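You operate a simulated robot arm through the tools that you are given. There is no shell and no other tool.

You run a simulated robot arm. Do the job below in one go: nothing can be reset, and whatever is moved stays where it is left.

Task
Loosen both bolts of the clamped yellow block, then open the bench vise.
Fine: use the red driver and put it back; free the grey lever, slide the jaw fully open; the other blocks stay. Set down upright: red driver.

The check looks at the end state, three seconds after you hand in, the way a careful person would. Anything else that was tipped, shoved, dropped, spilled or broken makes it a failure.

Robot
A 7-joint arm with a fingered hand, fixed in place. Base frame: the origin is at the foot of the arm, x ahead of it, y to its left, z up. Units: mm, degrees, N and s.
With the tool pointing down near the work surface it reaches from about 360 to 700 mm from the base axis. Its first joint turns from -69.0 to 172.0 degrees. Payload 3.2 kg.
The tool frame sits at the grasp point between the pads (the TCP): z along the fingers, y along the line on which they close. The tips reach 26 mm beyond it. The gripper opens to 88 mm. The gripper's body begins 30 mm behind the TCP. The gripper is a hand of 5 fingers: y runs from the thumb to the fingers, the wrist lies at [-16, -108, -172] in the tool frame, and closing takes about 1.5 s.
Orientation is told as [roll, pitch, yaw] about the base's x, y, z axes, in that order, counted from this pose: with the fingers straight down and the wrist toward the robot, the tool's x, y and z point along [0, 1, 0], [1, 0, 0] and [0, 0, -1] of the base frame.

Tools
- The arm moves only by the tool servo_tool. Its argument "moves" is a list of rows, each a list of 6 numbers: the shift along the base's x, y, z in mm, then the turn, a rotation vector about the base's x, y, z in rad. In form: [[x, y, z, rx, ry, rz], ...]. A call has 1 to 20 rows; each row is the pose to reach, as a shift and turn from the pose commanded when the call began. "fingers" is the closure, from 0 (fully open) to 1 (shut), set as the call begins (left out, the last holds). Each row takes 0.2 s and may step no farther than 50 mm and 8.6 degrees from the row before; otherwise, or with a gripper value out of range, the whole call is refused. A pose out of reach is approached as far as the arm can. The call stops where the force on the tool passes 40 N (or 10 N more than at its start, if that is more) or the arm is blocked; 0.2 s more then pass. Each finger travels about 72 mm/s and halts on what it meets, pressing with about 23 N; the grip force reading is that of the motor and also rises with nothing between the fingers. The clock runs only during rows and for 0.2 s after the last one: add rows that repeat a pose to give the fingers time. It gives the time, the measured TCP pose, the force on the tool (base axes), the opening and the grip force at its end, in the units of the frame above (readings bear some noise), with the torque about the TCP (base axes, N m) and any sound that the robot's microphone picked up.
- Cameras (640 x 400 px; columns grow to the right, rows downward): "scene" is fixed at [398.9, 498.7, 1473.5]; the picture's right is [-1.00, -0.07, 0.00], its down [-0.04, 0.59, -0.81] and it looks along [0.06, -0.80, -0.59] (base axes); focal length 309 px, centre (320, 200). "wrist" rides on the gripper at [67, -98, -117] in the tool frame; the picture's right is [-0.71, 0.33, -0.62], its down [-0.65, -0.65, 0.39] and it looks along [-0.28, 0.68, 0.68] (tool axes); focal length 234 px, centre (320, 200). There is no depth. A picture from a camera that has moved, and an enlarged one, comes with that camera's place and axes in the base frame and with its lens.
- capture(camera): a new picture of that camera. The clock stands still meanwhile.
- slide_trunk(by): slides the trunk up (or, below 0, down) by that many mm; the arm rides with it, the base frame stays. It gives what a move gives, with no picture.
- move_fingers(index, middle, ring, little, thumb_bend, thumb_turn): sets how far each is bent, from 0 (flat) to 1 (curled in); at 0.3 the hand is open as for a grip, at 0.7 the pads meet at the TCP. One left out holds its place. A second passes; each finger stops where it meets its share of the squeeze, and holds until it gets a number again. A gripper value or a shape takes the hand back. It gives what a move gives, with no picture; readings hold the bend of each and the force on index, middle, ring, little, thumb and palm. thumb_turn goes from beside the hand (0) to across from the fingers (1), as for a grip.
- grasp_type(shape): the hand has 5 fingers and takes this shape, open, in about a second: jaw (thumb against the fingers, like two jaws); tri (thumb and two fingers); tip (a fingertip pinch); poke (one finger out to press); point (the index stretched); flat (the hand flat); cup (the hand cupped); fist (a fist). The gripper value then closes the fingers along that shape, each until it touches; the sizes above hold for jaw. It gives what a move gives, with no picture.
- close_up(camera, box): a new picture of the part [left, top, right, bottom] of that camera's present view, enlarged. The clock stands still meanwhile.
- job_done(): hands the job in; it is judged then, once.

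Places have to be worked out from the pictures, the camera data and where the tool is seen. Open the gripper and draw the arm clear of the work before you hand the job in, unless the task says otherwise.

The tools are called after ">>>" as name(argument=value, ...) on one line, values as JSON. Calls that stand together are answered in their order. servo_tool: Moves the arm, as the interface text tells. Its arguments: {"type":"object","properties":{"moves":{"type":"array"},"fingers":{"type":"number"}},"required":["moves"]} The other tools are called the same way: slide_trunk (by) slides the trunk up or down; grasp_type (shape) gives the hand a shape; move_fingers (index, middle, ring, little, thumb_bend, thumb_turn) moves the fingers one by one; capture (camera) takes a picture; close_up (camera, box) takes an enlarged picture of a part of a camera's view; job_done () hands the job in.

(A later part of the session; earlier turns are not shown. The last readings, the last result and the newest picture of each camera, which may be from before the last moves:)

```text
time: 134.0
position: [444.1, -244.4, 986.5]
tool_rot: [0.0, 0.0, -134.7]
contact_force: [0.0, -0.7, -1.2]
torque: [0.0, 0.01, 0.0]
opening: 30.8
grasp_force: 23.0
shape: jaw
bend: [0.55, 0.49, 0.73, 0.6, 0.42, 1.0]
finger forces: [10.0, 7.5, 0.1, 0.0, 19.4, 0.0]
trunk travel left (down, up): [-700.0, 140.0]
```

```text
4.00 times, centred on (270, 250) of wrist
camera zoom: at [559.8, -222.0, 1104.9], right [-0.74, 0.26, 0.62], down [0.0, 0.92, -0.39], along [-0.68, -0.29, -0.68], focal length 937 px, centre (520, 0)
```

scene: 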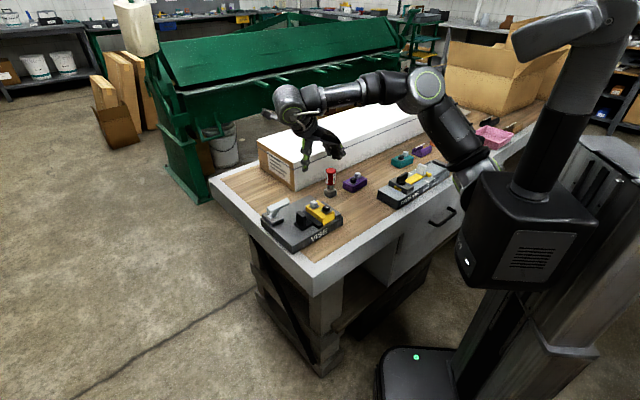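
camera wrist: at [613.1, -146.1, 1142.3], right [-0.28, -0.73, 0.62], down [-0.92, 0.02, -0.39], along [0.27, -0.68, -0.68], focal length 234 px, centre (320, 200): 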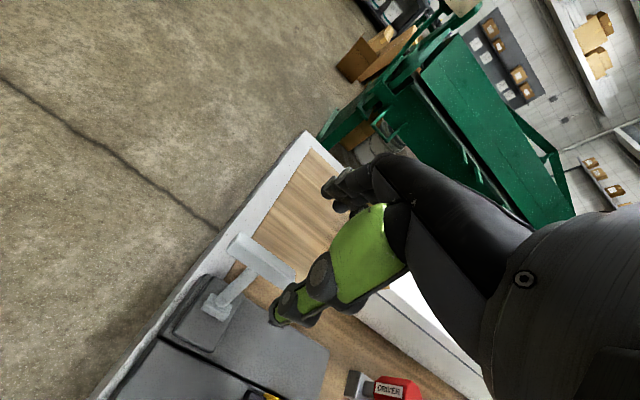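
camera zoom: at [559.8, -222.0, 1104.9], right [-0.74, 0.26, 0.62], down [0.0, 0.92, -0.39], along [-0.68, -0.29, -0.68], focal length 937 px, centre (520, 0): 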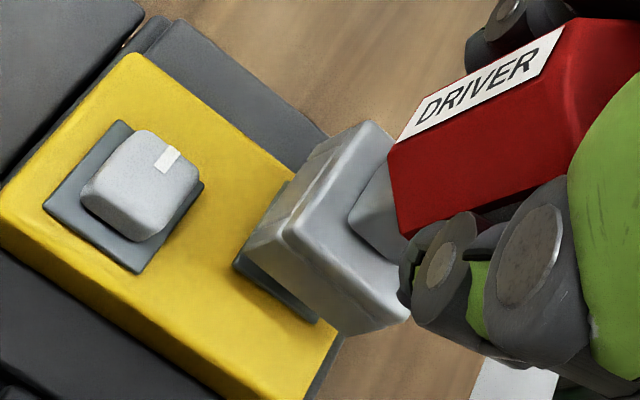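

By the method that worked for the silver bolt, the socket is about 1–1.5 mm too far in +y. I correct by (+0.2, -1.3) and step down.

>>> servo_tool(moves=[[0.2, -1.3, 0, 0, 0, 0.02], [0.2, -1.3, -2, 0, 0, 0.02], [0.2, -1.3, -4, 0, 0, 0.02], [0.2, -1.3, -4, 0, 0, 0.02]])

>>> servo_tool(moves=[[0, 0, -2, 0, 0, 0], [0, 0, -4, 0, 0, 0], [0, 0, -4, 0, 0, 0]])

>>> close_up(camera="scene", box=[308, 190, 336, 214])

```text
time: 135.0
position: [444.9, -246.2, 983.8]
tool_rot: [0.0, -0.1, -133.5]
contact_force: [-0.2, 0.4, -0.9]
torque: [0.02, -0.03, 0.02]
opening: 30.7
grasp_force: 22.8
shape: jaw
bend: [0.55, 0.49, 0.73, 0.6, 0.42, 1.0]
finger forces: [10.0, 7.5, 0.0, 0.0, 19.4, 0.1]
trunk travel left (down, up): [-700.0, 140.0]
```

```text
time: 135.8
position: [443.6, -245.6, 980.1]
tool_rot: [0.1, 0.0, -133.5]
contact_force: [0.4, -0.1, -1.4]
torque: [0.01, 0.0, 0.0]
opening: 30.7
grasp_force: 23.3
shape: jaw
bend: [0.55, 0.49, 0.73, 0.6, 0.42, 1.0]
finger forces: [9.9, 7.6, 0.1, 0.1, 19.4, 0.0]
trunk travel left (down, up): [-700.0, 140.0]
```

```text
16.00 times, centred on (322, 202) of scene
camera zoom: at [398.9, 498.7, 1473.5], right [-1.0, -0.07, 0.0], down [-0.04, 0.59, -0.81], along [0.06, -0.8, -0.59], focal length 4947 px, centre (288, 168)
```

zoom: 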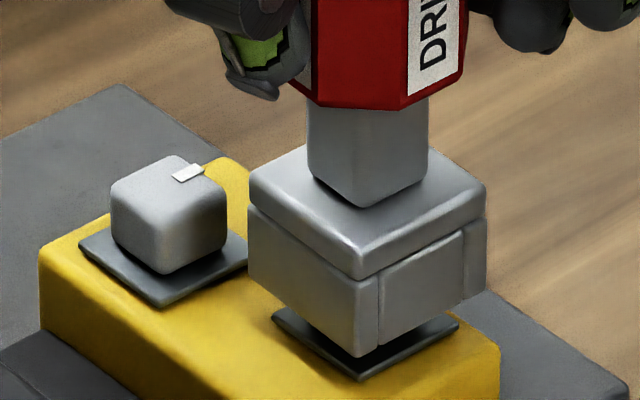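

The socket has slipped over the black head with no force. I lower further until it seats.

>>> servo_tool(moves=[[0, 0, -2, 0, 0, 0], [0, 0, -4, 0, 0, 0], [0, 0, -5.5, 0, 0, 0], [0, 0, -5.5, 0, 0, 0]])

>>> servo_tool(moves=[[0, 0, -1.5, 0, 0, 0], [0, 0, -1.5, 0, 0, 0]])

>>> close_up(camera="scene", box=[308, 190, 336, 214])

```text
time: 136.8
position: [443.0, -245.9, 974.0]
tool_rot: [0.0, 0.0, -133.5]
contact_force: [0.5, 0.6, -1.6]
torque: [0.01, -0.01, -0.01]
opening: 30.7
grasp_force: 22.5
shape: jaw
bend: [0.55, 0.49, 0.73, 0.6, 0.42, 1.0]
finger forces: [10.0, 7.6, 0.0, 0.0, 19.4, 0.0]
trunk travel left (down, up): [-700.0, 140.0]
```

```text
time: 137.4
position: [442.4, -246.2, 973.2]
tool_rot: [-0.1, 0.1, -133.6]
contact_force: [-0.2, 0.5, -0.6]
torque: [0.01, -0.03, 0.0]
opening: 30.5
grasp_force: 23.0
shape: jaw
bend: [0.55, 0.49, 0.73, 0.6, 0.42, 1.0]
finger forces: [10.0, 7.6, 0.1, 0.0, 19.5, 0.1]
trunk travel left (down, up): [-700.0, 140.0]
```

```text
16.00 times, centred on (322, 202) of scene
camera zoom: at [398.9, 498.7, 1473.5], right [-1.0, -0.07, 0.0], down [-0.04, 0.59, -0.81], along [0.06, -0.8, -0.59], focal length 4947 px, centre (288, 168)
```

zoom: 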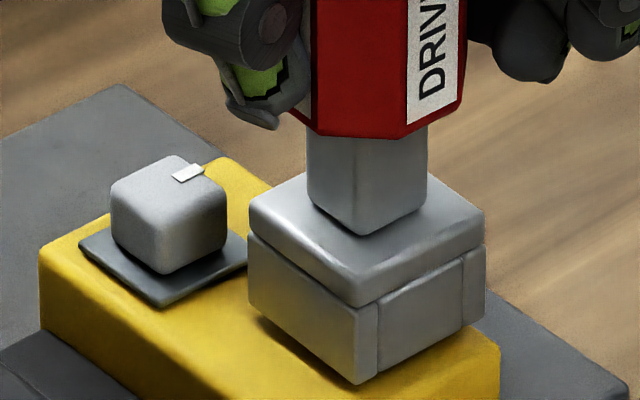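

Seated with almost no axial load. Now I turn counterclockwise, watching torque.

>>> servo_tool(moves=[[0, 0, 0, 0, 0, 0.07], [0, 0, 0, 0, 0, 0.14], [0, 0, 0, 0, 0, 0.21], [0, 0, 0, 0, 0, 0.28], [0, 0, 0, 0, 0, 0.35], [0, 0, 0, 0, 0, 0.42], [0, 0, 0, 0, 0, 0.49], [0, 0, 0, 0, 0, 0.56], [0, 0, 0, 0, 0, 0.63], [0, 0, 0, 0, 0, 0.7], [0, 0, 0, 0, 0, 0.7]])

>>> close_up(camera="scene", box=[308, 190, 336, 214])

```text
time: 139.8
position: [443.1, -246.0, 973.3]
tool_rot: [0.1, -0.1, -93.3]
contact_force: [-0.2, 1.8, 0.7]
torque: [0.16, 0.01, -0.02]
opening: 30.6
grasp_force: 23.6
shape: jaw
bend: [0.56, 0.5, 0.73, 0.6, 0.42, 0.99]
finger forces: [10.3, 7.5, 0.1, 0.0, 21.9, 0.1]
trunk travel left (down, up): [-700.0, 140.0]
```

```text
16.00 times, centred on (322, 202) of scene
camera zoom: at [398.9, 498.7, 1473.5], right [-1.0, -0.07, 0.0], down [-0.04, 0.59, -0.81], along [0.06, -0.8, -0.59], focal length 4947 px, centre (288, 168)
```

zoom: 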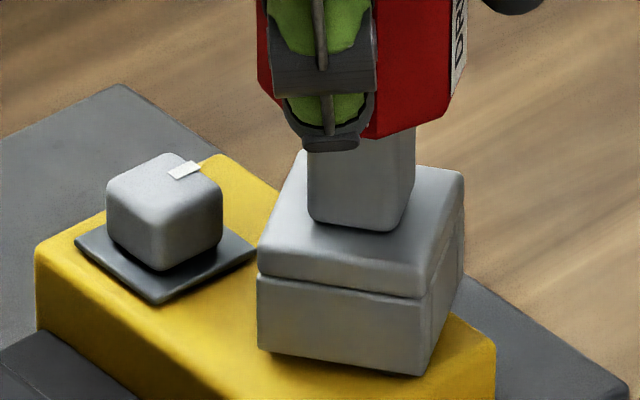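

The socket follows (about 35° so far) with low torque. I continue.

>>> servo_tool(moves=[[0, 0, 0, 0, 0, 0.07], [0, 0, 0, 0, 0, 0.14], [0, 0, 0, 0, 0, 0.21], [0, 0, 0, 0, 0, 0.28], [0, 0, 0, 0, 0, 0.35], [0, 0, 0, 0, 0, 0.42], [0, 0, 0, 0, 0, 0.49], [0, 0, 0, 0, 0, 0.56], [0, 0, 0, 0, 0, 0.63], [0, 0, 0, 0, 0, 0.7], [0, 0, 0, 0, 0, 0.7]])

>>> close_up(camera="scene", box=[308, 190, 336, 214])

```text
time: 142.2
position: [443.0, -245.3, 973.3]
tool_rot: [-0.1, 0.0, -53.2]
contact_force: [-1.7, -0.3, -2.2]
torque: [0.1, 0.14, -0.08]
opening: 30.5
grasp_force: 23.1
shape: jaw
bend: [0.56, 0.49, 0.73, 0.6, 0.42, 0.99]
finger forces: [10.3, 7.8, 0.0, 0.1, 20.3, 0.0]
trunk travel left (down, up): [-700.0, 140.0]
```

```text
16.00 times, centred on (322, 202) of scene
camera zoom: at [398.9, 498.7, 1473.5], right [-1.0, -0.07, 0.0], down [-0.04, 0.59, -0.81], along [0.06, -0.8, -0.59], focal length 4947 px, centre (288, 168)
```

zoom: 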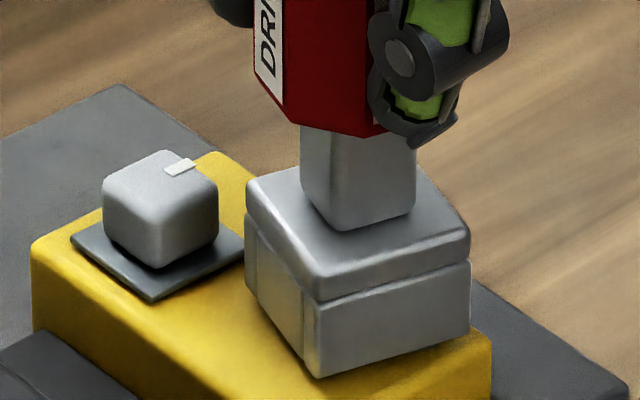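

Socket turned ~74°. I continue another ~17° and then go in small steps.

>>> servo_tool(moves=[[0, 0, 0, 0, 0, 0.06], [0, 0, 0, 0, 0, 0.12], [0, 0, 0, 0, 0, 0.18], [0, 0, 0, 0, 0, 0.24], [0, 0, 0, 0, 0, 0.3], [0, 0, 0, 0, 0, 0.3]])

>>> close_up(camera="scene", box=[308, 190, 336, 214])

```text
time: 143.6
position: [444.0, -244.8, 973.5]
tool_rot: [0.1, 0.0, -36.0]
contact_force: [-2.3, -0.6, -1.9]
torque: [0.03, 0.16, -0.06]
opening: 30.6
grasp_force: 23.7
shape: jaw
bend: [0.56, 0.49, 0.73, 0.6, 0.42, 0.99]
finger forces: [10.3, 7.7, 0.0, 0.0, 20.8, 0.0]
trunk travel left (down, up): [-700.0, 140.0]
```

```text
16.00 times, centred on (322, 202) of scene
camera zoom: at [398.9, 498.7, 1473.5], right [-1.0, -0.07, 0.0], down [-0.04, 0.59, -0.81], along [0.06, -0.8, -0.59], focal length 4947 px, centre (288, 168)
```

zoom: 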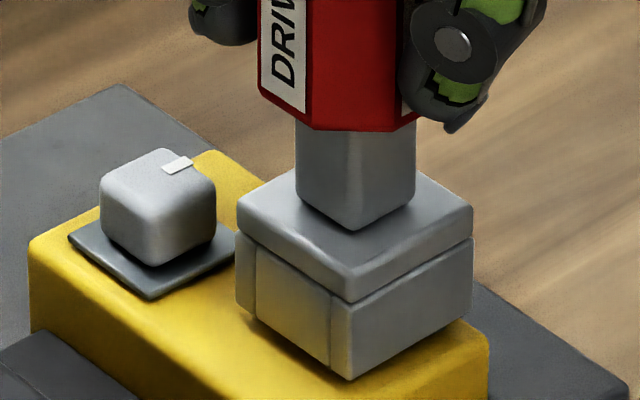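

Socket turned ~91°, torque still low. I take a few more small steps up to the stop.

>>> servo_tool(moves=[[0, 0, 0, 0, 0, 0.05], [0, 0, 0, 0, 0, 0.1], [0, 0, 0, 0, 0, 0.1]])

>>> servo_tool(moves=[[0, 0, 0, 0, 0, 0.05], [0, 0, 0, 0, 0, 0.1], [0, 0, 0, 0, 0, 0.1]])

>>> close_up(camera="scene", box=[308, 190, 336, 214])

```text
time: 144.4
position: [443.4, -246.0, 973.3]
tool_rot: [0.1, 0.1, -30.4]
contact_force: [-2.4, 0.0, -1.6]
torque: [0.05, 0.16, -0.05]
opening: 30.4
grasp_force: 23.4
shape: jaw
bend: [0.56, 0.49, 0.73, 0.6, 0.42, 0.99]
finger forces: [10.4, 7.6, 0.0, 0.1, 21.2, 0.0]
trunk travel left (down, up): [-700.0, 140.0]
```

```text
time: 145.2
position: [442.4, -247.0, 973.6]
tool_rot: [0.1, 0.0, -24.6]
contact_force: [-1.6, -0.2, 1.2]
torque: [0.04, 0.21, -0.13]
opening: 30.6
grasp_force: 23.0
shape: jaw
bend: [0.56, 0.5, 0.73, 0.6, 0.42, 0.99]
finger forces: [10.3, 6.7, 0.0, 0.0, 20.9, 0.0]
trunk travel left (down, up): [-700.0, 140.0]
```

```text
16.00 times, centred on (322, 202) of scene
camera zoom: at [398.9, 498.7, 1473.5], right [-1.0, -0.07, 0.0], down [-0.04, 0.59, -0.81], along [0.06, -0.8, -0.59], focal length 4947 px, centre (288, 168)
```

zoom: 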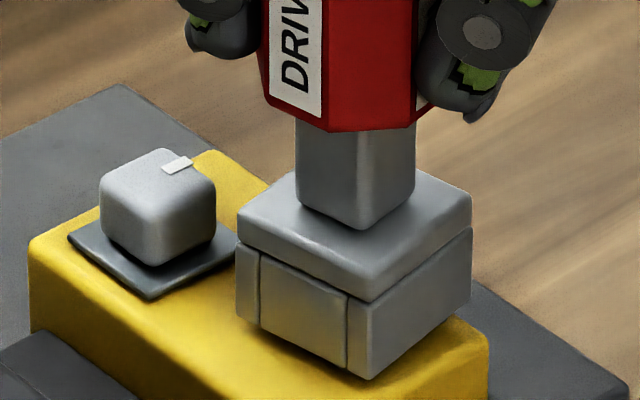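

Socket turned ~99° and torque is beginning to rise: that is the stop. Now I turn back slightly in small steps to take the load off before lifting.

>>> servo_tool(moves=[[0, 0, 0, 0, 0, -0.04], [0, 0, 0, 0, 0, -0.07], [0, 0, 0, 0, 0, -0.07]])

>>> servo_tool(moves=[[0, 0, 0, 0, 0, -0.03], [0, 0, 0, 0, 0, -0.05], [0, 0, 0, 0, 0, -0.05]])

>>> close_up(camera="scene", box=[308, 190, 336, 214])

```text
time: 146.0
position: [443.2, -245.2, 973.6]
tool_rot: [0.1, 0.1, -28.7]
contact_force: [-1.9, -0.5, -2.0]
torque: [0.05, 0.19, -0.03]
opening: 30.1
grasp_force: 23.0
shape: jaw
bend: [0.56, 0.49, 0.73, 0.6, 0.42, 1.0]
finger forces: [10.4, 7.8, 0.1, 0.0, 21.1, 0.0]
trunk travel left (down, up): [-700.0, 140.0]
```

```text
time: 146.8
position: [443.6, -246.6, 974.1]
tool_rot: [0.1, 0.0, -31.4]
contact_force: [-1.9, 0.3, -0.9]
torque: [0.02, 0.1, 0.0]
opening: 30.8
grasp_force: 23.6
shape: jaw
bend: [0.56, 0.49, 0.73, 0.6, 0.42, 1.0]
finger forces: [10.6, 7.9, 0.1, 0.0, 20.5, 0.0]
trunk travel left (down, up): [-700.0, 140.0]
```

```text
16.00 times, centred on (322, 202) of scene
camera zoom: at [398.9, 498.7, 1473.5], right [-1.0, -0.07, 0.0], down [-0.04, 0.59, -0.81], along [0.06, -0.8, -0.59], focal length 4947 px, centre (288, 168)
```

zoom: 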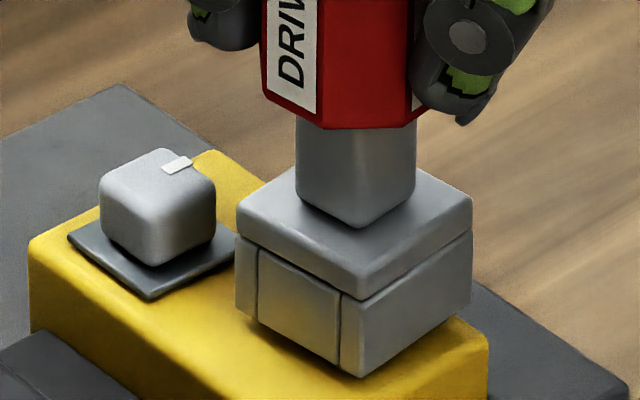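

Torque is now zero; a small sideways force (-1.9 N in x) remains, so I shift 0.8 mm in -x to relax it, then lift 2 mm and check the force.

>>> servo_tool(moves=[[-0.8, 0, 0, 0, 0, -0.02], [-0.8, 0, 0, 0, 0, -0.02]])

>>> servo_tool(moves=[[0, 0, 1, 0, 0, 0], [0, 0, 2, 0, 0, 0], [0, 0, 2, 0, 0, 0]])

>>> close_up(camera="scene", box=[308, 190, 336, 214])

```text
time: 147.4
position: [443.1, -246.9, 974.0]
tool_rot: [0.1, 0.1, -32.6]
contact_force: [0.3, 0.2, -1.0]
torque: [-0.03, 0.01, -0.02]
opening: 30.1
grasp_force: 22.9
shape: jaw
bend: [0.56, 0.49, 0.73, 0.6, 0.42, 1.0]
finger forces: [10.6, 8.0, 0.0, 0.0, 19.6, 0.0]
trunk travel left (down, up): [-700.0, 140.0]
```

```text
time: 148.2
position: [442.1, -245.8, 975.6]
tool_rot: [0.0, 0.1, -32.7]
contact_force: [-0.9, 0.1, -1.5]
torque: [0.02, -0.01, -0.01]
opening: 30.4
grasp_force: 22.9
shape: jaw
bend: [0.56, 0.49, 0.73, 0.6, 0.42, 1.0]
finger forces: [10.6, 7.9, 0.1, 0.0, 19.6, 0.0]
trunk travel left (down, up): [-700.0, 140.0]
```

```text
16.00 times, centred on (322, 202) of scene
camera zoom: at [398.9, 498.7, 1473.5], right [-1.0, -0.07, 0.0], down [-0.04, 0.59, -0.81], along [0.06, -0.8, -0.59], focal length 4947 px, centre (288, 168)
```

zoom: 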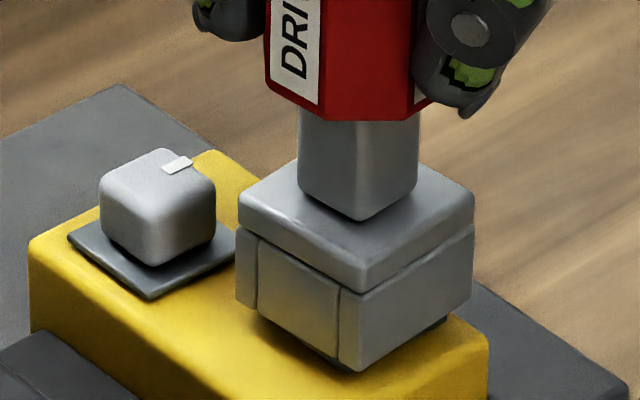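

All loads are near zero and the socket rises without the block. I continue lifting slowly.

>>> servo_tool(moves=[[0, 0, 1.5, 0, 0, 0], [0, 0, 3, 0, 0, 0], [0, 0, 4.5, 0, 0, 0], [0, 0, 4.5, 0, 0, 0]])

>>> servo_tool(moves=[[0, 0, 2, 0, 0, 0], [0, 0, 4, 0, 0, 0], [0, 0, 6, 0, 0, 0], [0, 0, 8, 0, 0, 0], [0, 0, 8, 0, 0, 0]])

>>> close_up(camera="scene", box=[308, 190, 336, 214])

```text
time: 149.2
position: [442.3, -246.3, 979.9]
tool_rot: [0.1, 0.1, -32.8]
contact_force: [0.2, 0.0, -1.3]
torque: [-0.02, 0.01, -0.02]
opening: 30.7
grasp_force: 22.9
shape: jaw
bend: [0.56, 0.49, 0.73, 0.6, 0.42, 1.0]
finger forces: [10.5, 8.0, 0.0, 0.0, 19.6, 0.0]
trunk travel left (down, up): [-700.0, 140.0]
```

```text
time: 150.4
position: [443.1, -246.6, 987.3]
tool_rot: [0.0, 0.1, -32.6]
contact_force: [0.1, 0.6, -2.5]
torque: [0.04, 0.05, -0.03]
opening: 30.6
grasp_force: 23.1
shape: jaw
bend: [0.56, 0.49, 0.73, 0.6, 0.42, 1.0]
finger forces: [10.4, 7.6, 0.0, 0.0, 20.0, 0.1]
trunk travel left (down, up): [-700.0, 140.0]
```

```text
16.00 times, centred on (322, 202) of scene
camera zoom: at [398.9, 498.7, 1473.5], right [-1.0, -0.07, 0.0], down [-0.04, 0.59, -0.81], along [0.06, -0.8, -0.59], focal length 4947 px, centre (288, 168)
```

zoom: 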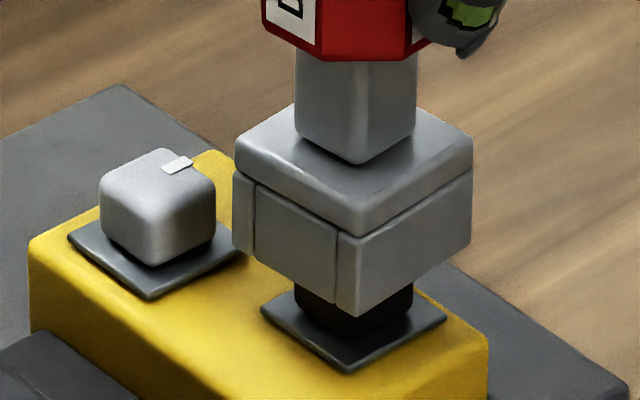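

The block stays put. I lift the rest of the way clear and inspect the bolt.

>>> servo_tool(moves=[[0, 0, 2, 0, 0, 0], [0, 0, 4, 0, 0, 0], [0, 0, 4, 0, 0, 0]])

>>> servo_tool(moves=[[0, 0, 5, 0, 0, 0], [0, 0, 15, 0, 0, 0], [0, 0, 27, 0, 0, 0], [0, 0, 27, 0, 0, 0]])

>>> close_up(camera="scene", box=[300, 180, 344, 214])

```text
time: 151.2
position: [443.1, -246.1, 991.9]
tool_rot: [0.1, 0.2, -32.6]
contact_force: [0.8, -0.5, -2.3]
torque: [-0.01, 0.02, -0.02]
opening: 30.6
grasp_force: 22.9
shape: jaw
bend: [0.56, 0.49, 0.73, 0.6, 0.42, 1.0]
finger forces: [10.5, 8.0, 0.0, 0.0, 19.5, 0.0]
trunk travel left (down, up): [-700.0, 140.0]
```

```text
time: 152.2
position: [441.8, -246.4, 1019.8]
tool_rot: [0.1, 0.2, -32.7]
contact_force: [-0.4, -0.5, -1.4]
torque: [-0.01, 0.0, -0.03]
opening: 30.4
grasp_force: 22.8
shape: jaw
bend: [0.56, 0.49, 0.73, 0.6, 0.42, 1.0]
finger forces: [10.6, 8.0, 0.1, 0.0, 19.4, 0.1]
trunk travel left (down, up): [-700.0, 140.0]
```

```text
11.76 times, centred on (322, 197) of scene
camera zoom: at [398.9, 498.7, 1473.5], right [-1.0, -0.07, 0.0], down [-0.04, 0.59, -0.81], along [0.06, -0.8, -0.59], focal length 3637 px, centre (296, 235)
```

zoom: 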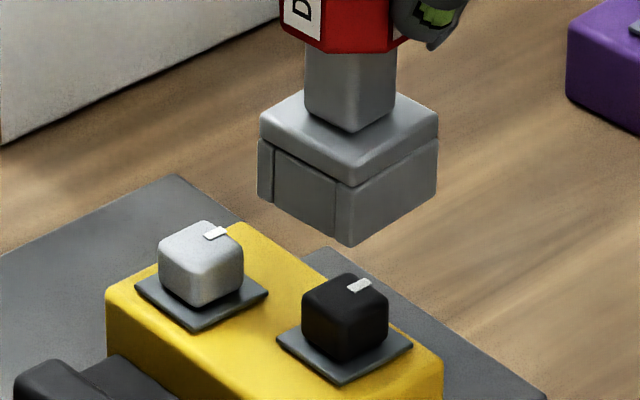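

Both heads' marks have turned alike (~100° counterclockwise) and the block sits flat. I carry the driver back above its home spot, turning the hand so the socket sits square as before.

>>> servo_tool(moves=[[-0.7, -13, 3, 0, 0, -0.131], [-1.4, -26, 3, 0, 0, -0.262], [-2.1, -39, 3, 0, 0, -0.393], [-2.8, -52, 3, 0, 0, -0.524], [-3.5, -66, 3, 0, 0, -0.655], [-4.2, -79, 3, 0, 0, -0.786], [-4.9, -92, 3, 0, 0, -0.917], [-5.6, -105, 3, 0, 0, -1.048], [-6.3, -118, 3, 0, 0, -1.179], [-7, -131, 3, 0, 0, -1.31], [-7.7, -145, 3, 0, 0, -1.441], [-8.4, -158, 0, 0, 0, -1.572], [-9, -171, -5, 0, 0, -1.703], [-9, -171, -5, 0, 0, -1.703]])

>>> close_up(camera="scene", box=[300, 120, 370, 180])

```text
time: 155.2
position: [432.7, -417.1, 1013.7]
tool_rot: [0.1, 0.0, -130.4]
contact_force: [0.2, -0.1, 0.0]
torque: [0.01, -0.01, 0.0]
opening: 30.5
grasp_force: 22.5
shape: jaw
bend: [0.56, 0.49, 0.73, 0.6, 0.42, 1.0]
finger forces: [10.5, 8.2, 0.1, 0.0, 19.4, 0.0]
trunk travel left (down, up): [-700.0, 140.0]
```

```text
6.67 times, centred on (335, 150) of scene
camera zoom: at [398.9, 498.7, 1473.5], right [-1.0, -0.07, 0.0], down [-0.04, 0.59, -0.81], along [0.06, -0.8, -0.59], focal length 2061 px, centre (220, 533)
```

zoom: 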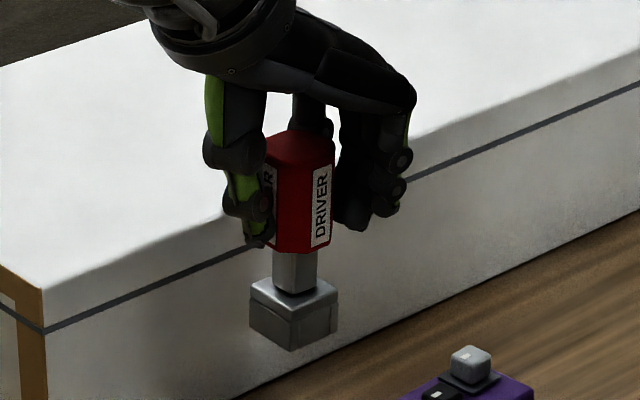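

The driver hangs upright over its spot. I lower it, slowing near the bench.

>>> servo_tool(moves=[[0.3, 0, -25, 0, 0, 0], [0.3, 0, -50, 0, 0, 0], [0.3, 0, -75, 0, 0, 0], [0.3, 0, -92, 0, 0, 0], [0.3, 0, -101, 0, 0, 0], [0.3, 0, -105, 0, 0, 0], [0.3, 0, -105, 0, 0, 0]])

>>> servo_tool(moves=[[0, 0, -1, 0, 0, 0], [0, 0, -2, 0, 0, 0], [0, 0, -2, 0, 0, 0]])

>>> close_up(camera="scene", box=[300, 150, 380, 200])

```text
time: 156.8
position: [432.9, -417.3, 908.7]
tool_rot: [0.0, 0.1, -130.2]
contact_force: [0.8, 1.1, -0.9]
torque: [0.01, -0.01, -0.06]
opening: 30.5
grasp_force: 23.2
shape: jaw
bend: [0.56, 0.49, 0.73, 0.6, 0.42, 1.0]
finger forces: [10.6, 8.3, 0.0, 0.0, 19.4, 0.0]
trunk travel left (down, up): [-700.0, 140.0]
```

```text
time: 157.6
position: [434.1, -416.7, 906.7]
tool_rot: [0.0, 0.1, -130.2]
contact_force: [-0.3, 0.9, -2.5]
torque: [0.0, 0.0, 0.01]
opening: 30.3
grasp_force: 23.1
shape: jaw
bend: [0.56, 0.49, 0.73, 0.6, 0.42, 1.0]
finger forces: [10.5, 8.3, 0.0, 0.0, 19.3, 0.1]
trunk travel left (down, up): [-700.0, 140.0]
```

```text
8.00 times, centred on (340, 175) of scene
camera zoom: at [398.9, 498.7, 1473.5], right [-1.0, -0.07, 0.0], down [-0.04, 0.59, -0.81], along [0.06, -0.8, -0.59], focal length 2473 px, centre (160, 400)
```

zoom: 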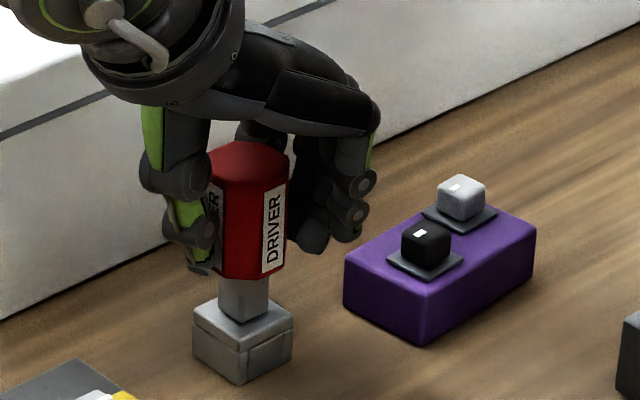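

>>> servo_tool(moves=[[0, 0.8, -1, 0, 0, 0], [0, 0.8, -1.5, 0, 0, 0], [0, 0.8, -1.5, 0, 0, 0]])

```text
time: 158.4
position: [434.4, -415.2, 906.5]
tool_rot: [0.1, 0.1, -130.2]
contact_force: [-0.2, -0.5, 0.2]
torque: [-0.05, 0.0, 0.02]
opening: 30.2
grasp_force: 22.9
shape: jaw
bend: [0.56, 0.49, 0.73, 0.6, 0.42, 1.0]
finger forces: [11.1, 8.4, 0.1, 0.0, 19.4, 0.1]
trunk travel left (down, up): [-700.0, 140.0]
```

>>> servo_tool(moves=[[0, 0, -0.7, 0, 0, 0], [0, 0, -0.7, 0, 0, 0]])

>>> close_up(camera="scene", box=[300, 150, 380, 200])

```text
time: 159.0
position: [432.9, -416.1, 905.1]
tool_rot: [0.1, 0.1, -130.2]
contact_force: [-0.3, -0.4, 3.4]
torque: [0.0, -0.03, -0.03]
opening: 30.4
grasp_force: 23.0
shape: jaw
bend: [0.56, 0.49, 0.73, 0.6, 0.42, 1.0]
finger forces: [11.4, 8.1, 0.1, 0.1, 19.9, 0.1]
trunk travel left (down, up): [-700.0, 140.0]
```

```text
8.00 times, centred on (340, 175) of scene
camera zoom: at [398.9, 498.7, 1473.5], right [-1.0, -0.07, 0.0], down [-0.04, 0.59, -0.81], along [0.06, -0.8, -0.59], focal length 2473 px, centre (160, 400)
```

zoom: 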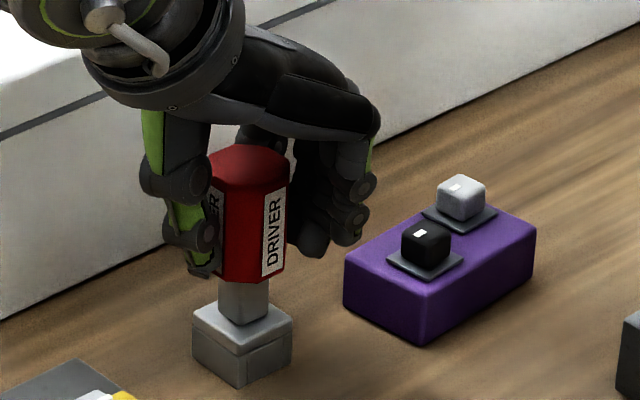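

The driver stands on the bench at its original spot (bottom corner at the same pixel as at the start). I open the hand and rise.

>>> servo_tool(moves=[[0, 0, 0, 0, 0, 0], [0, 0, 0, 0, 0, 0], [0, 0, 0, 0, 0, 0], [0, 0, 0, 0, 0, 0], [0, 0, 0, 0, 0, 0], [0, 0, 0, 0, 0, 0], [0, 0, 0, 0, 0, 0]], fingers=0)

>>> servo_tool(moves=[[0, 0, 15, 0, 0, 0], [0, 0, 35, 0, 0, 0], [0, 0, 60, 0, 0, 0], [0, 0, 85, 0, 0, 0], [0, 0, 115, 0, 0, 0], [0, 0, 115, 0, 0, 0]])

>>> close_up(camera="scene", box=[250, 130, 380, 245])

```text
time: 160.6
position: [433.3, -416.4, 904.3]
tool_rot: [0.1, 0.0, -130.2]
contact_force: [0.2, -0.7, -0.2]
torque: [0.02, -0.02, 0.01]
opening: 88.0
grasp_force: 0.0
shape: jaw
bend: [0.3, 0.3, 0.3, 0.3, 0.3, 0.97]
finger forces: [0.0, 0.0, 0.0, 0.0, 0.1, 0.1]
trunk travel left (down, up): [-700.0, 140.0]
```

```text
time: 162.0
position: [434.8, -416.1, 1018.8]
tool_rot: [0.1, 0.0, -130.2]
contact_force: [-0.7, 0.8, -0.1]
torque: [0.0, 0.02, 0.01]
opening: 88.1
grasp_force: 0.2
shape: jaw
bend: [0.3, 0.3, 0.3, 0.3, 0.3, 0.97]
finger forces: [0.0, 0.1, 0.0, 0.0, 0.0, 0.1]
trunk travel left (down, up): [-700.0, 140.0]
```

```text
3.48 times, centred on (315, 188) of scene
camera zoom: at [398.9, 498.7, 1473.5], right [-1.0, -0.07, 0.0], down [-0.04, 0.59, -0.81], along [0.06, -0.8, -0.59], focal length 1075 px, centre (337, 244)
```

zoom: 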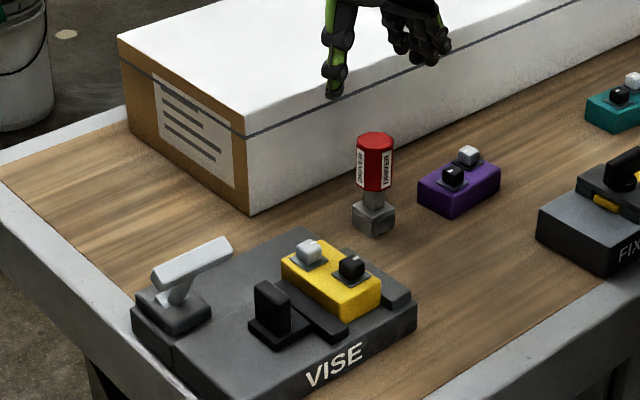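

The driver is home and upright. Now the lever: I move above its bar at yaw -46.4°.

>>> servo_tool(moves=[[11, 18, 5, 0, 0, 0.122], [23, 36, 5, 0, 0, 0.244], [34, 54, 5, 0, 0, 0.366], [46, 72, 5, 0, 0, 0.488], [57, 90, 5, 0, 0, 0.61], [69, 108, 5, 0, 0, 0.732], [80, 126, 5, 0, 0, 0.854], [91, 144, 5, 0, 0, 0.976], [103, 162, 5, 0, 0, 1.098], [114, 180, 5, 0, 0, 1.22], [126, 198, 0, 0, 0, 1.342], [137.2, 216.3, -7, 0, 0, 1.463], [137.2, 216.3, -7, 0, 0, 1.463]])

>>> close_up(camera="scene", box=[240, 140, 336, 240])

```text
time: 164.8
position: [570.5, -198.7, 1014.0]
tool_rot: [0.1, -0.1, -46.3]
contact_force: [-0.1, 0.5, -0.5]
torque: [0.0, 0.0, -0.02]
opening: 87.7
grasp_force: 0.1
shape: jaw
bend: [0.3, 0.3, 0.3, 0.3, 0.3, 0.97]
finger forces: [0.1, 0.1, 0.0, 0.0, 0.0, 0.1]
trunk travel left (down, up): [-700.0, 140.0]
```

```text
4.00 times, centred on (288, 190) of scene
camera zoom: at [398.9, 498.7, 1473.5], right [-1.0, -0.07, 0.0], down [-0.04, 0.59, -0.81], along [0.06, -0.8, -0.59], focal length 1237 px, centre (448, 240)
```

zoom: 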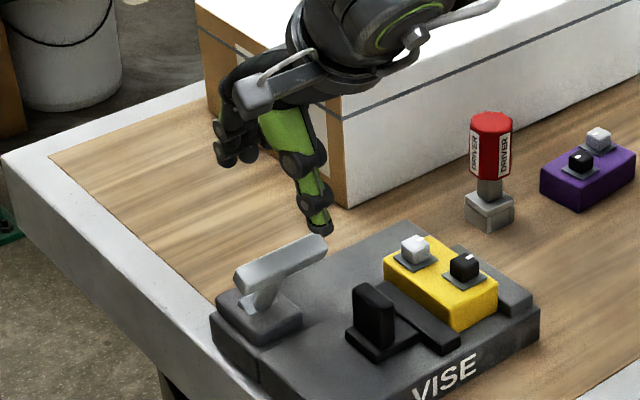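

Same approach as before: I lower the open hand around the bar and close partway to about 35 mm.

>>> servo_tool(moves=[[0.5, 0.5, -20, 0, 0, 0], [0.5, 0.5, -40, 0, 0, 0], [0.5, 0.5, -58, 0, 0, 0], [0.5, 0.5, -70, 0, 0, 0], [0.5, 0.5, -76, 0, 0, 0], [0.5, 0.5, -76, 0, 0, 0]])

>>> servo_tool(moves=[[0, 0, 0, 0, 0, 0], [0, 0, 0, 0, 0, 0], [0, 0, 0, 0, 0, 0], [0, 0, 0, 0, 0, 0], [0, 0, 0, 0, 0, 0], [0, 0, 0, 0, 0, 0]], fingers=0.6)

>>> close_up(camera="scene", box=[250, 170, 314, 230])

```text
time: 166.2
position: [570.8, -198.3, 937.0]
tool_rot: [0.0, 0.0, -46.3]
contact_force: [1.3, 0.6, -0.1]
torque: [0.01, -0.02, 0.02]
opening: 87.7
grasp_force: 0.0
shape: jaw
bend: [0.3, 0.3, 0.3, 0.3, 0.3, 0.97]
finger forces: [0.0, 0.1, 0.0, 0.1, 0.1, 0.0]
trunk travel left (down, up): [-700.0, 140.0]
```

```text
time: 167.6
position: [571.4, -197.4, 937.5]
tool_rot: [0.1, 0.2, -46.4]
contact_force: [0.1, 0.0, 0.2]
torque: [-0.02, 0.0, -0.01]
opening: 35.7
grasp_force: 0.1
shape: jaw
bend: [0.53, 0.47, 0.73, 0.52, 0.38, 1.0]
finger forces: [0.0, 0.0, 0.1, 0.1, 0.1, 0.0]
trunk travel left (down, up): [-700.0, 140.0]
```

```text
6.67 times, centred on (282, 200) of scene
camera zoom: at [398.9, 498.7, 1473.5], right [-1.0, -0.07, 0.0], down [-0.04, 0.59, -0.81], along [0.06, -0.8, -0.59], focal length 2061 px, centre (573, 200)
```

zoom: 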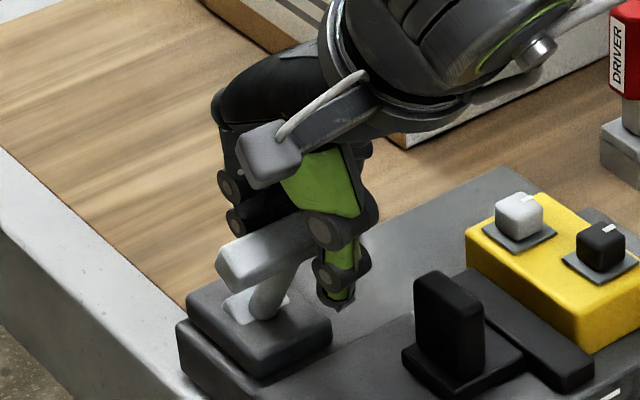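

Straddled as before; I push the lever over (direction -v) along the same path.

>>> servo_tool(moves=[[3.4, -3.6, 0, 0, 0, 0], [6.9, -7.2, 0, 0, 0, 0], [10.3, -10.9, 0, 0, 0, 0], [13.8, -14.5, 1, 0, 0, 0], [17.2, -18.1, 2, 0, 0, 0], [20.7, -21.7, 3, 0, 0, 0], [24.1, -25.4, 3, 0, 0, 0], [27.6, -29, 3, 0, 0, 0], [31, -32.6, 3, 0, 0, 0], [34.5, -36.2, 3, 0, 0, 0], [37.9, -39.9, 3, 0, 0, 0], [41.4, -43.5, 2, 0, 0, 0], [44.8, -47.1, 2, 0, 0, 0], [44.8, -47.1, 2, 0, 0, 0]])

>>> servo_tool(moves=[[3.4, -3.6, 0, 0, 0, 0], [6.9, -7.2, -1, 0, 0, 0], [10.3, -10.9, -2, 0, 0, 0], [13.8, -14.5, -3, 0, 0, 0], [17.2, -18.1, -4, 0, 0, 0], [20.7, -21.7, -6, 0, 0, 0], [24.1, -25.4, -8, 0, 0, 0], [27, -28.4, -9, 0, 0, 0], [27, -28.4, -9, 0, 0, 0]])

>>> close_up(camera="scene", box=[245, 165, 325, 235])

```text
time: 170.6
position: [615.6, -245.9, 940.1]
tool_rot: [0.1, 0.0, -46.4]
contact_force: [-1.2, 1.0, 2.4]
torque: [0.06, 0.05, 0.0]
opening: 37.0
grasp_force: 0.0
shape: jaw
bend: [0.53, 0.47, 0.73, 0.52, 0.36, 1.0]
finger forces: [0.1, 0.1, 0.0, 0.1, 2.4, 0.1]
trunk travel left (down, up): [-700.0, 140.0]
```

```text
time: 172.6
position: [641.4, -272.2, 932.8]
tool_rot: [0.2, -0.2, -46.3]
contact_force: [-4.4, 6.4, 11.8]
torque: [0.38, 0.36, -0.05]
opening: 40.4
grasp_force: 0.0
shape: jaw
bend: [0.53, 0.47, 0.73, 0.52, 0.32, 0.99]
finger forces: [0.0, 0.1, 0.1, 0.0, 11.8, 0.0]
trunk travel left (down, up): [-700.0, 140.0]
```

```text
5.71 times, centred on (285, 200) of scene
camera zoom: at [398.9, 498.7, 1473.5], right [-1.0, -0.07, 0.0], down [-0.04, 0.59, -0.81], along [0.06, -0.8, -0.59], focal length 1767 px, centre (520, 200)
```

zoom: 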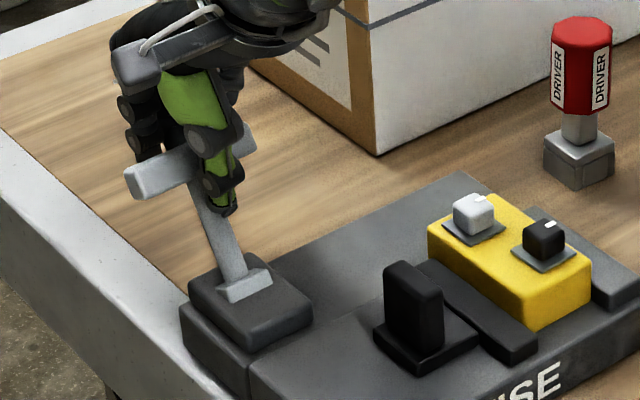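

The lever is at its back stop again (12 N). I back off a little, open the hand and lift clear.

>>> servo_tool(moves=[[-3.4, 3.6, 0, 0, 0, 0], [-6.5, 6.8, 0, 0, 0, 0], [-6.5, 6.8, 0, 0, 0, 0], [-6.5, 6.8, 0, 0, 0, 0], [-6.5, 6.8, 0, 0, 0, 0], [-6.5, 6.8, 0, 0, 0, 0]], fingers=0)

>>> servo_tool(moves=[[0, 0, 20, 0, 0, 0], [0, 0, 45, 0, 0, 0], [0, 0, 70, 0, 0, 0], [0, 0, 95, 0, 0, 0], [0, 0, 95, 0, 0, 0]])

>>> close_up(camera="scene", box=[245, 165, 345, 245])

```text
time: 174.0
position: [636.2, -268.1, 930.1]
tool_rot: [0.1, 0.0, -46.4]
contact_force: [-0.1, -0.5, 0.4]
torque: [0.03, 0.0, 0.03]
opening: 87.6
grasp_force: 0.0
shape: jaw
bend: [0.3, 0.3, 0.3, 0.3, 0.3, 0.97]
finger forces: [0.0, 0.0, 0.0, 0.0, 0.1, 0.1]
trunk travel left (down, up): [-700.0, 140.0]
```

```text
time: 175.2
position: [635.5, -269.1, 1025.9]
tool_rot: [0.1, 0.1, -46.4]
contact_force: [-0.4, 0.4, 0.6]
torque: [-0.01, -0.01, 0.01]
opening: 87.9
grasp_force: 0.0
shape: jaw
bend: [0.3, 0.3, 0.3, 0.3, 0.3, 0.97]
finger forces: [0.0, 0.0, 0.0, 0.0, 0.0, 0.0]
trunk travel left (down, up): [-700.0, 140.0]
```

```text
5.00 times, centred on (295, 205) of scene
camera zoom: at [398.9, 498.7, 1473.5], right [-1.0, -0.07, 0.0], down [-0.04, 0.59, -0.81], along [0.06, -0.8, -0.59], focal length 1546 px, centre (445, 175)
```

zoom: 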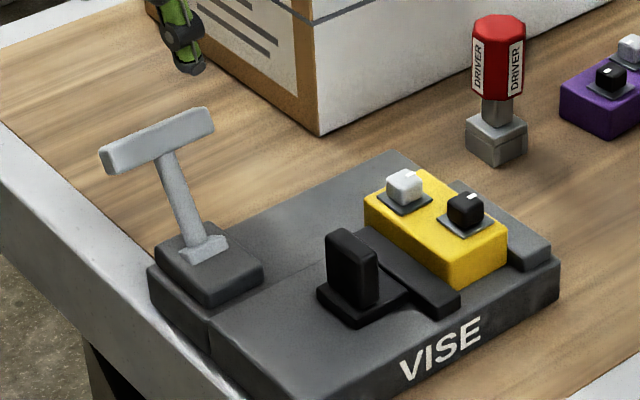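

The lever is freed and stays back. Now I go above the jaw knob at yaw -136.5° with the fingers pre-closed to ~37 mm.

>>> servo_tool(moves=[[-11, 6, 0, 0, 0, -0.131], [-22, 12, 0, 0, 0, -0.262], [-33, 19, 0, 0, 0, -0.393], [-44, 25, 0, 0, 0, -0.524], [-56, 31, 0, 0, 0, -0.655], [-67, 37, 0, 0, 0, -0.786], [-78, 43, 0, 0, 0, -0.917], [-89, 50, 0, 0, 0, -1.048], [-100, 56, 0, 0, 0, -1.179], [-111, 62, 0, 0, 0, -1.31], [-122, 68, 0, 0, 0, -1.441], [-133.5, 74.3, -10, 0, 0, -1.572], [-133.5, 74.3, -30, 0, 0, -1.572], [-133.5, 74.3, -50, 0, 0, -1.572], [-133.5, 74.3, -50, 0, 0, -1.572]], fingers=0.58)

>>> close_up(camera="scene", box=[265, 165, 345, 235])

>>> close_up(camera="wrist", box=[180, 130, 380, 330])

```text
time: 178.4
position: [502.6, -194.7, 974.7]
tool_rot: [0.1, 0.2, -136.5]
contact_force: [0.0, 0.0, 0.0]
torque: [0.0, -0.02, -0.04]
opening: 37.3
grasp_force: 0.0
shape: jaw
bend: [0.53, 0.46, 0.73, 0.52, 0.37, 1.0]
finger forces: [0.0, 0.0, 0.0, 0.0, 0.1, 0.2]
trunk travel left (down, up): [-700.0, 140.0]
```

```text
5.71 times, centred on (305, 200) of scene
camera zoom: at [398.9, 498.7, 1473.5], right [-1.0, -0.07, 0.0], down [-0.04, 0.59, -0.81], along [0.06, -0.8, -0.59], focal length 1767 px, centre (406, 200)
```

zoom: 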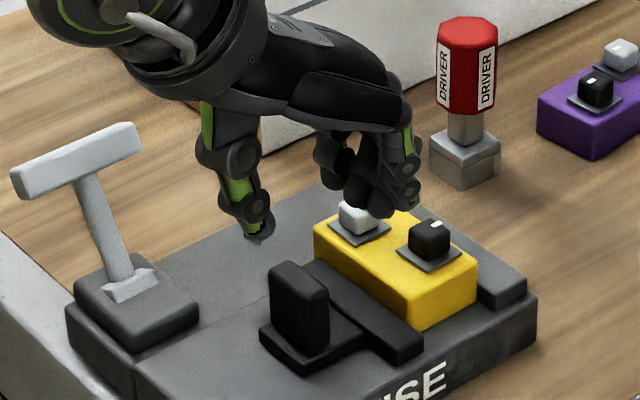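

```text
2.00 times, centred on (280, 230) of wrist
camera zoom: at [619.3, -175.5, 1091.3], right [-0.73, 0.28, 0.62], down [0.03, 0.92, -0.39], along [-0.68, -0.27, -0.68], focal length 468 px, centre (400, 140)
```

zoom: 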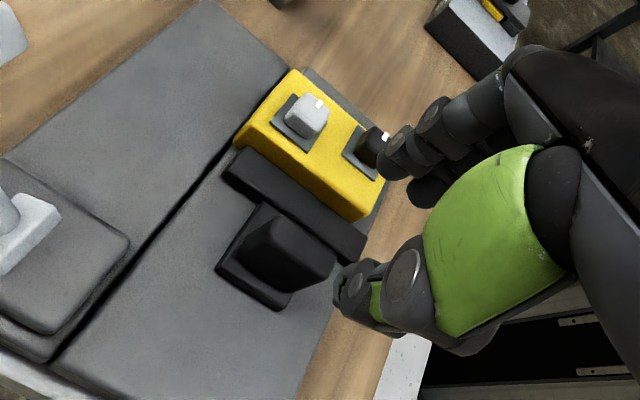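

Positioned over the knob. I lower around it.

>>> servo_tool(moves=[[0.5, 0.5, -14, 0, 0, 0], [0.5, 0.5, -28, 0, 0, 0], [0.5, 0.5, -42, 0, 0, 0], [0.5, 0.5, -50, 0, 0, 0], [0.5, 0.5, -56, 0, 0, 0], [0.5, 0.5, -56, 0, 0, 0]])

>>> close_up(camera="scene", box=[275, 175, 345, 235])

>>> close_up(camera="wrist", box=[200, 140, 380, 320])

```text
time: 179.8
position: [504.0, -193.9, 919.4]
tool_rot: [0.0, 0.1, -136.5]
contact_force: [0.5, 0.3, 0.1]
torque: [0.03, 0.0, -0.02]
opening: 37.2
grasp_force: 0.0
shape: jaw
bend: [0.53, 0.46, 0.73, 0.52, 0.37, 1.0]
finger forces: [0.1, 0.0, 0.0, 0.0, 0.0, 0.0]
trunk travel left (down, up): [-700.0, 140.0]
```

```text
6.67 times, centred on (310, 205) of scene
camera zoom: at [398.9, 498.7, 1473.5], right [-1.0, -0.07, 0.0], down [-0.04, 0.59, -0.81], along [0.06, -0.8, -0.59], focal length 2061 px, centre (387, 167)
```

zoom: 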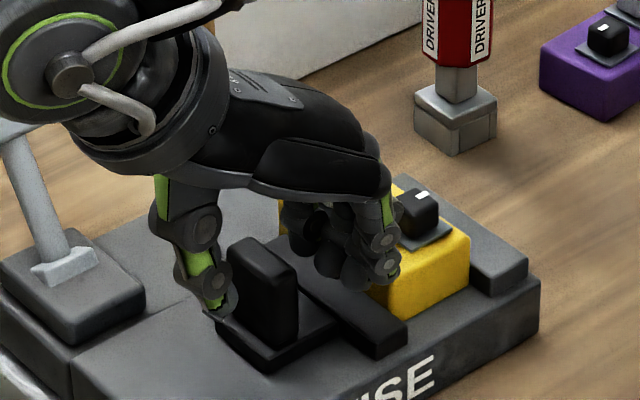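

```text
2.22 times, centred on (290, 230) of wrist
camera zoom: at [620.3, -175.3, 1035.4], right [-0.73, 0.28, 0.62], down [0.03, 0.92, -0.39], along [-0.68, -0.27, -0.68], focal length 520 px, centre (387, 133)
```

zoom: 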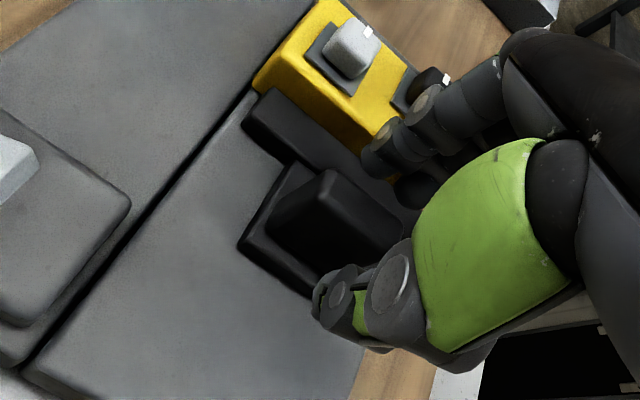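

The knob is between thumb and fingers, with room to the block. I push along +u to open the jaw.

>>> servo_tool(moves=[[2.9, 2.8, 0, 0, 0, 0], [5.8, 5.5, 0, 0, 0, 0], [8.7, 8.3, 0, 0, 0, 0], [11.6, 11, 0, 0, 0, 0], [14.5, 13.8, 0, 0, 0, 0], [17.4, 16.5, 0, 0, 0, 0], [20.3, 19.3, 0, 0, 0, 0], [23.2, 22, 0, 0, 0, 0], [26.1, 24.8, 0, 0, 0, 0], [29, 27.6, 0, 0, 0, 0], [31.9, 30.3, 0, 0, 0, 0], [31.9, 30.3, 0, 0, 0, 0]])

>>> close_up(camera="scene", box=[265, 175, 345, 240])

```text
time: 182.4
position: [534.8, -162.7, 917.8]
tool_rot: [0.0, 0.1, -136.5]
contact_force: [-0.6, -0.8, 1.1]
torque: [-0.07, 0.06, -0.02]
opening: 37.7
grasp_force: 0.1
shape: jaw
bend: [0.52, 0.45, 0.73, 0.52, 0.37, 1.0]
finger forces: [0.4, 0.5, 0.0, 0.1, 0.1, 0.0]
trunk travel left (down, up): [-700.0, 140.0]
```

```text
6.15 times, centred on (305, 208) of scene
camera zoom: at [398.9, 498.7, 1473.5], right [-1.0, -0.07, 0.0], down [-0.04, 0.59, -0.81], along [0.06, -0.8, -0.59], focal length 1903 px, centre (412, 154)
```

zoom: 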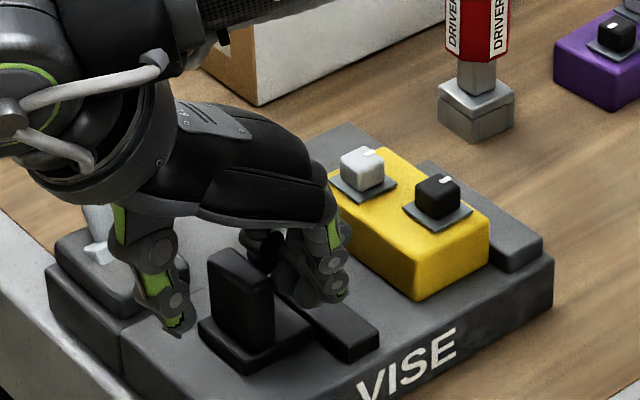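

The jaw slides with about 0.5 N. I keep pushing toward its end stop.

>>> servo_tool(moves=[[2.2, 2.1, 0, 0, 0, 0], [4.4, 4.1, 0, 0, 0, 0], [6.5, 6.2, 0, 0, 0, 0], [8.7, 8.3, 0, 0, 0, 0], [10.9, 10.3, 0, 0, 0, 0], [13.1, 12.4, 0, 0, 0, 0], [13.1, 12.4, 0, 0, 0, 0]])

>>> close_up(camera="scene", box=[255, 175, 335, 240])

```text
time: 184.0
position: [548.2, -150.3, 918.5]
tool_rot: [0.1, 0.3, -136.4]
contact_force: [-3.9, -3.3, -1.5]
torque: [0.0, 0.04, 0.0]
opening: 39.5
grasp_force: 0.1
shape: jaw
bend: [0.5, 0.44, 0.73, 0.52, 0.37, 1.0]
finger forces: [2.5, 2.2, 0.0, 0.1, 0.1, 0.0]
trunk travel left (down, up): [-700.0, 140.0]
```

```text
6.15 times, centred on (295, 208) of scene
camera zoom: at [398.9, 498.7, 1473.5], right [-1.0, -0.07, 0.0], down [-0.04, 0.59, -0.81], along [0.06, -0.8, -0.59], focal length 1903 px, centre (474, 154)
```

zoom: 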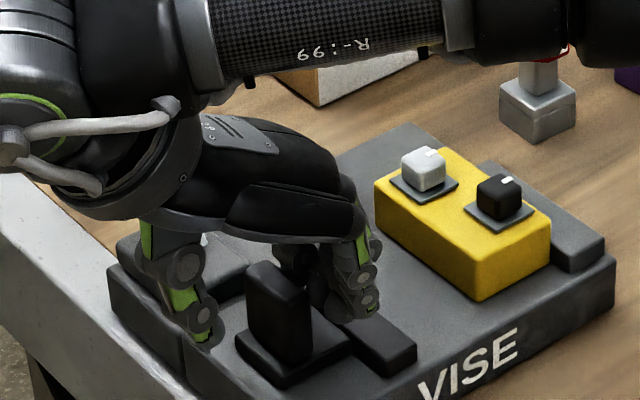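

Force rises to ~5 N, suggesting the stop. I push 3 mm more to confirm.

>>> servo_tool(moves=[[1.1, 1, 0, 0, 0, 0], [2.2, 2.1, 0, 0, 0, 0], [2.2, 2.1, 0, 0, 0, 0]])

>>> close_up(camera="scene", box=[255, 175, 335, 240])

```text
time: 184.8
position: [546.8, -152.7, 918.0]
tool_rot: [-0.2, -0.3, -137.0]
contact_force: [-1.9, -1.7, 2.3]
torque: [-0.07, 0.05, -0.01]
opening: 38.7
grasp_force: 0.0
shape: jaw
bend: [0.52, 0.44, 0.73, 0.52, 0.37, 1.0]
finger forces: [1.2, 1.2, 0.1, 0.1, 0.1, 0.0]
out of reach, approached as far as the arm can: row 1, 2, 3
trunk travel left (down, up): [-700.0, 140.0]
```

```text
6.15 times, centred on (295, 208) of scene
camera zoom: at [398.9, 498.7, 1473.5], right [-1.0, -0.07, 0.0], down [-0.04, 0.59, -0.81], along [0.06, -0.8, -0.59], focal length 1903 px, centre (474, 154)
```

zoom: 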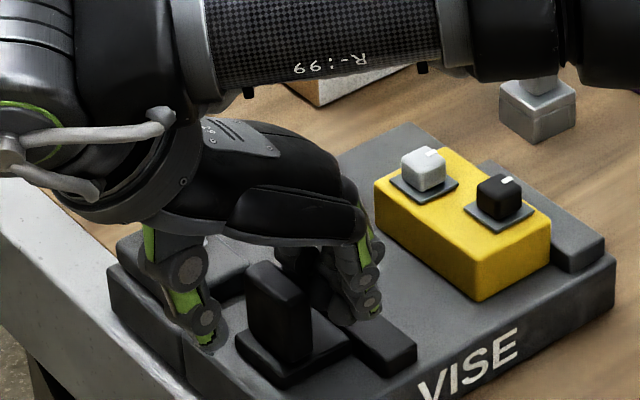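

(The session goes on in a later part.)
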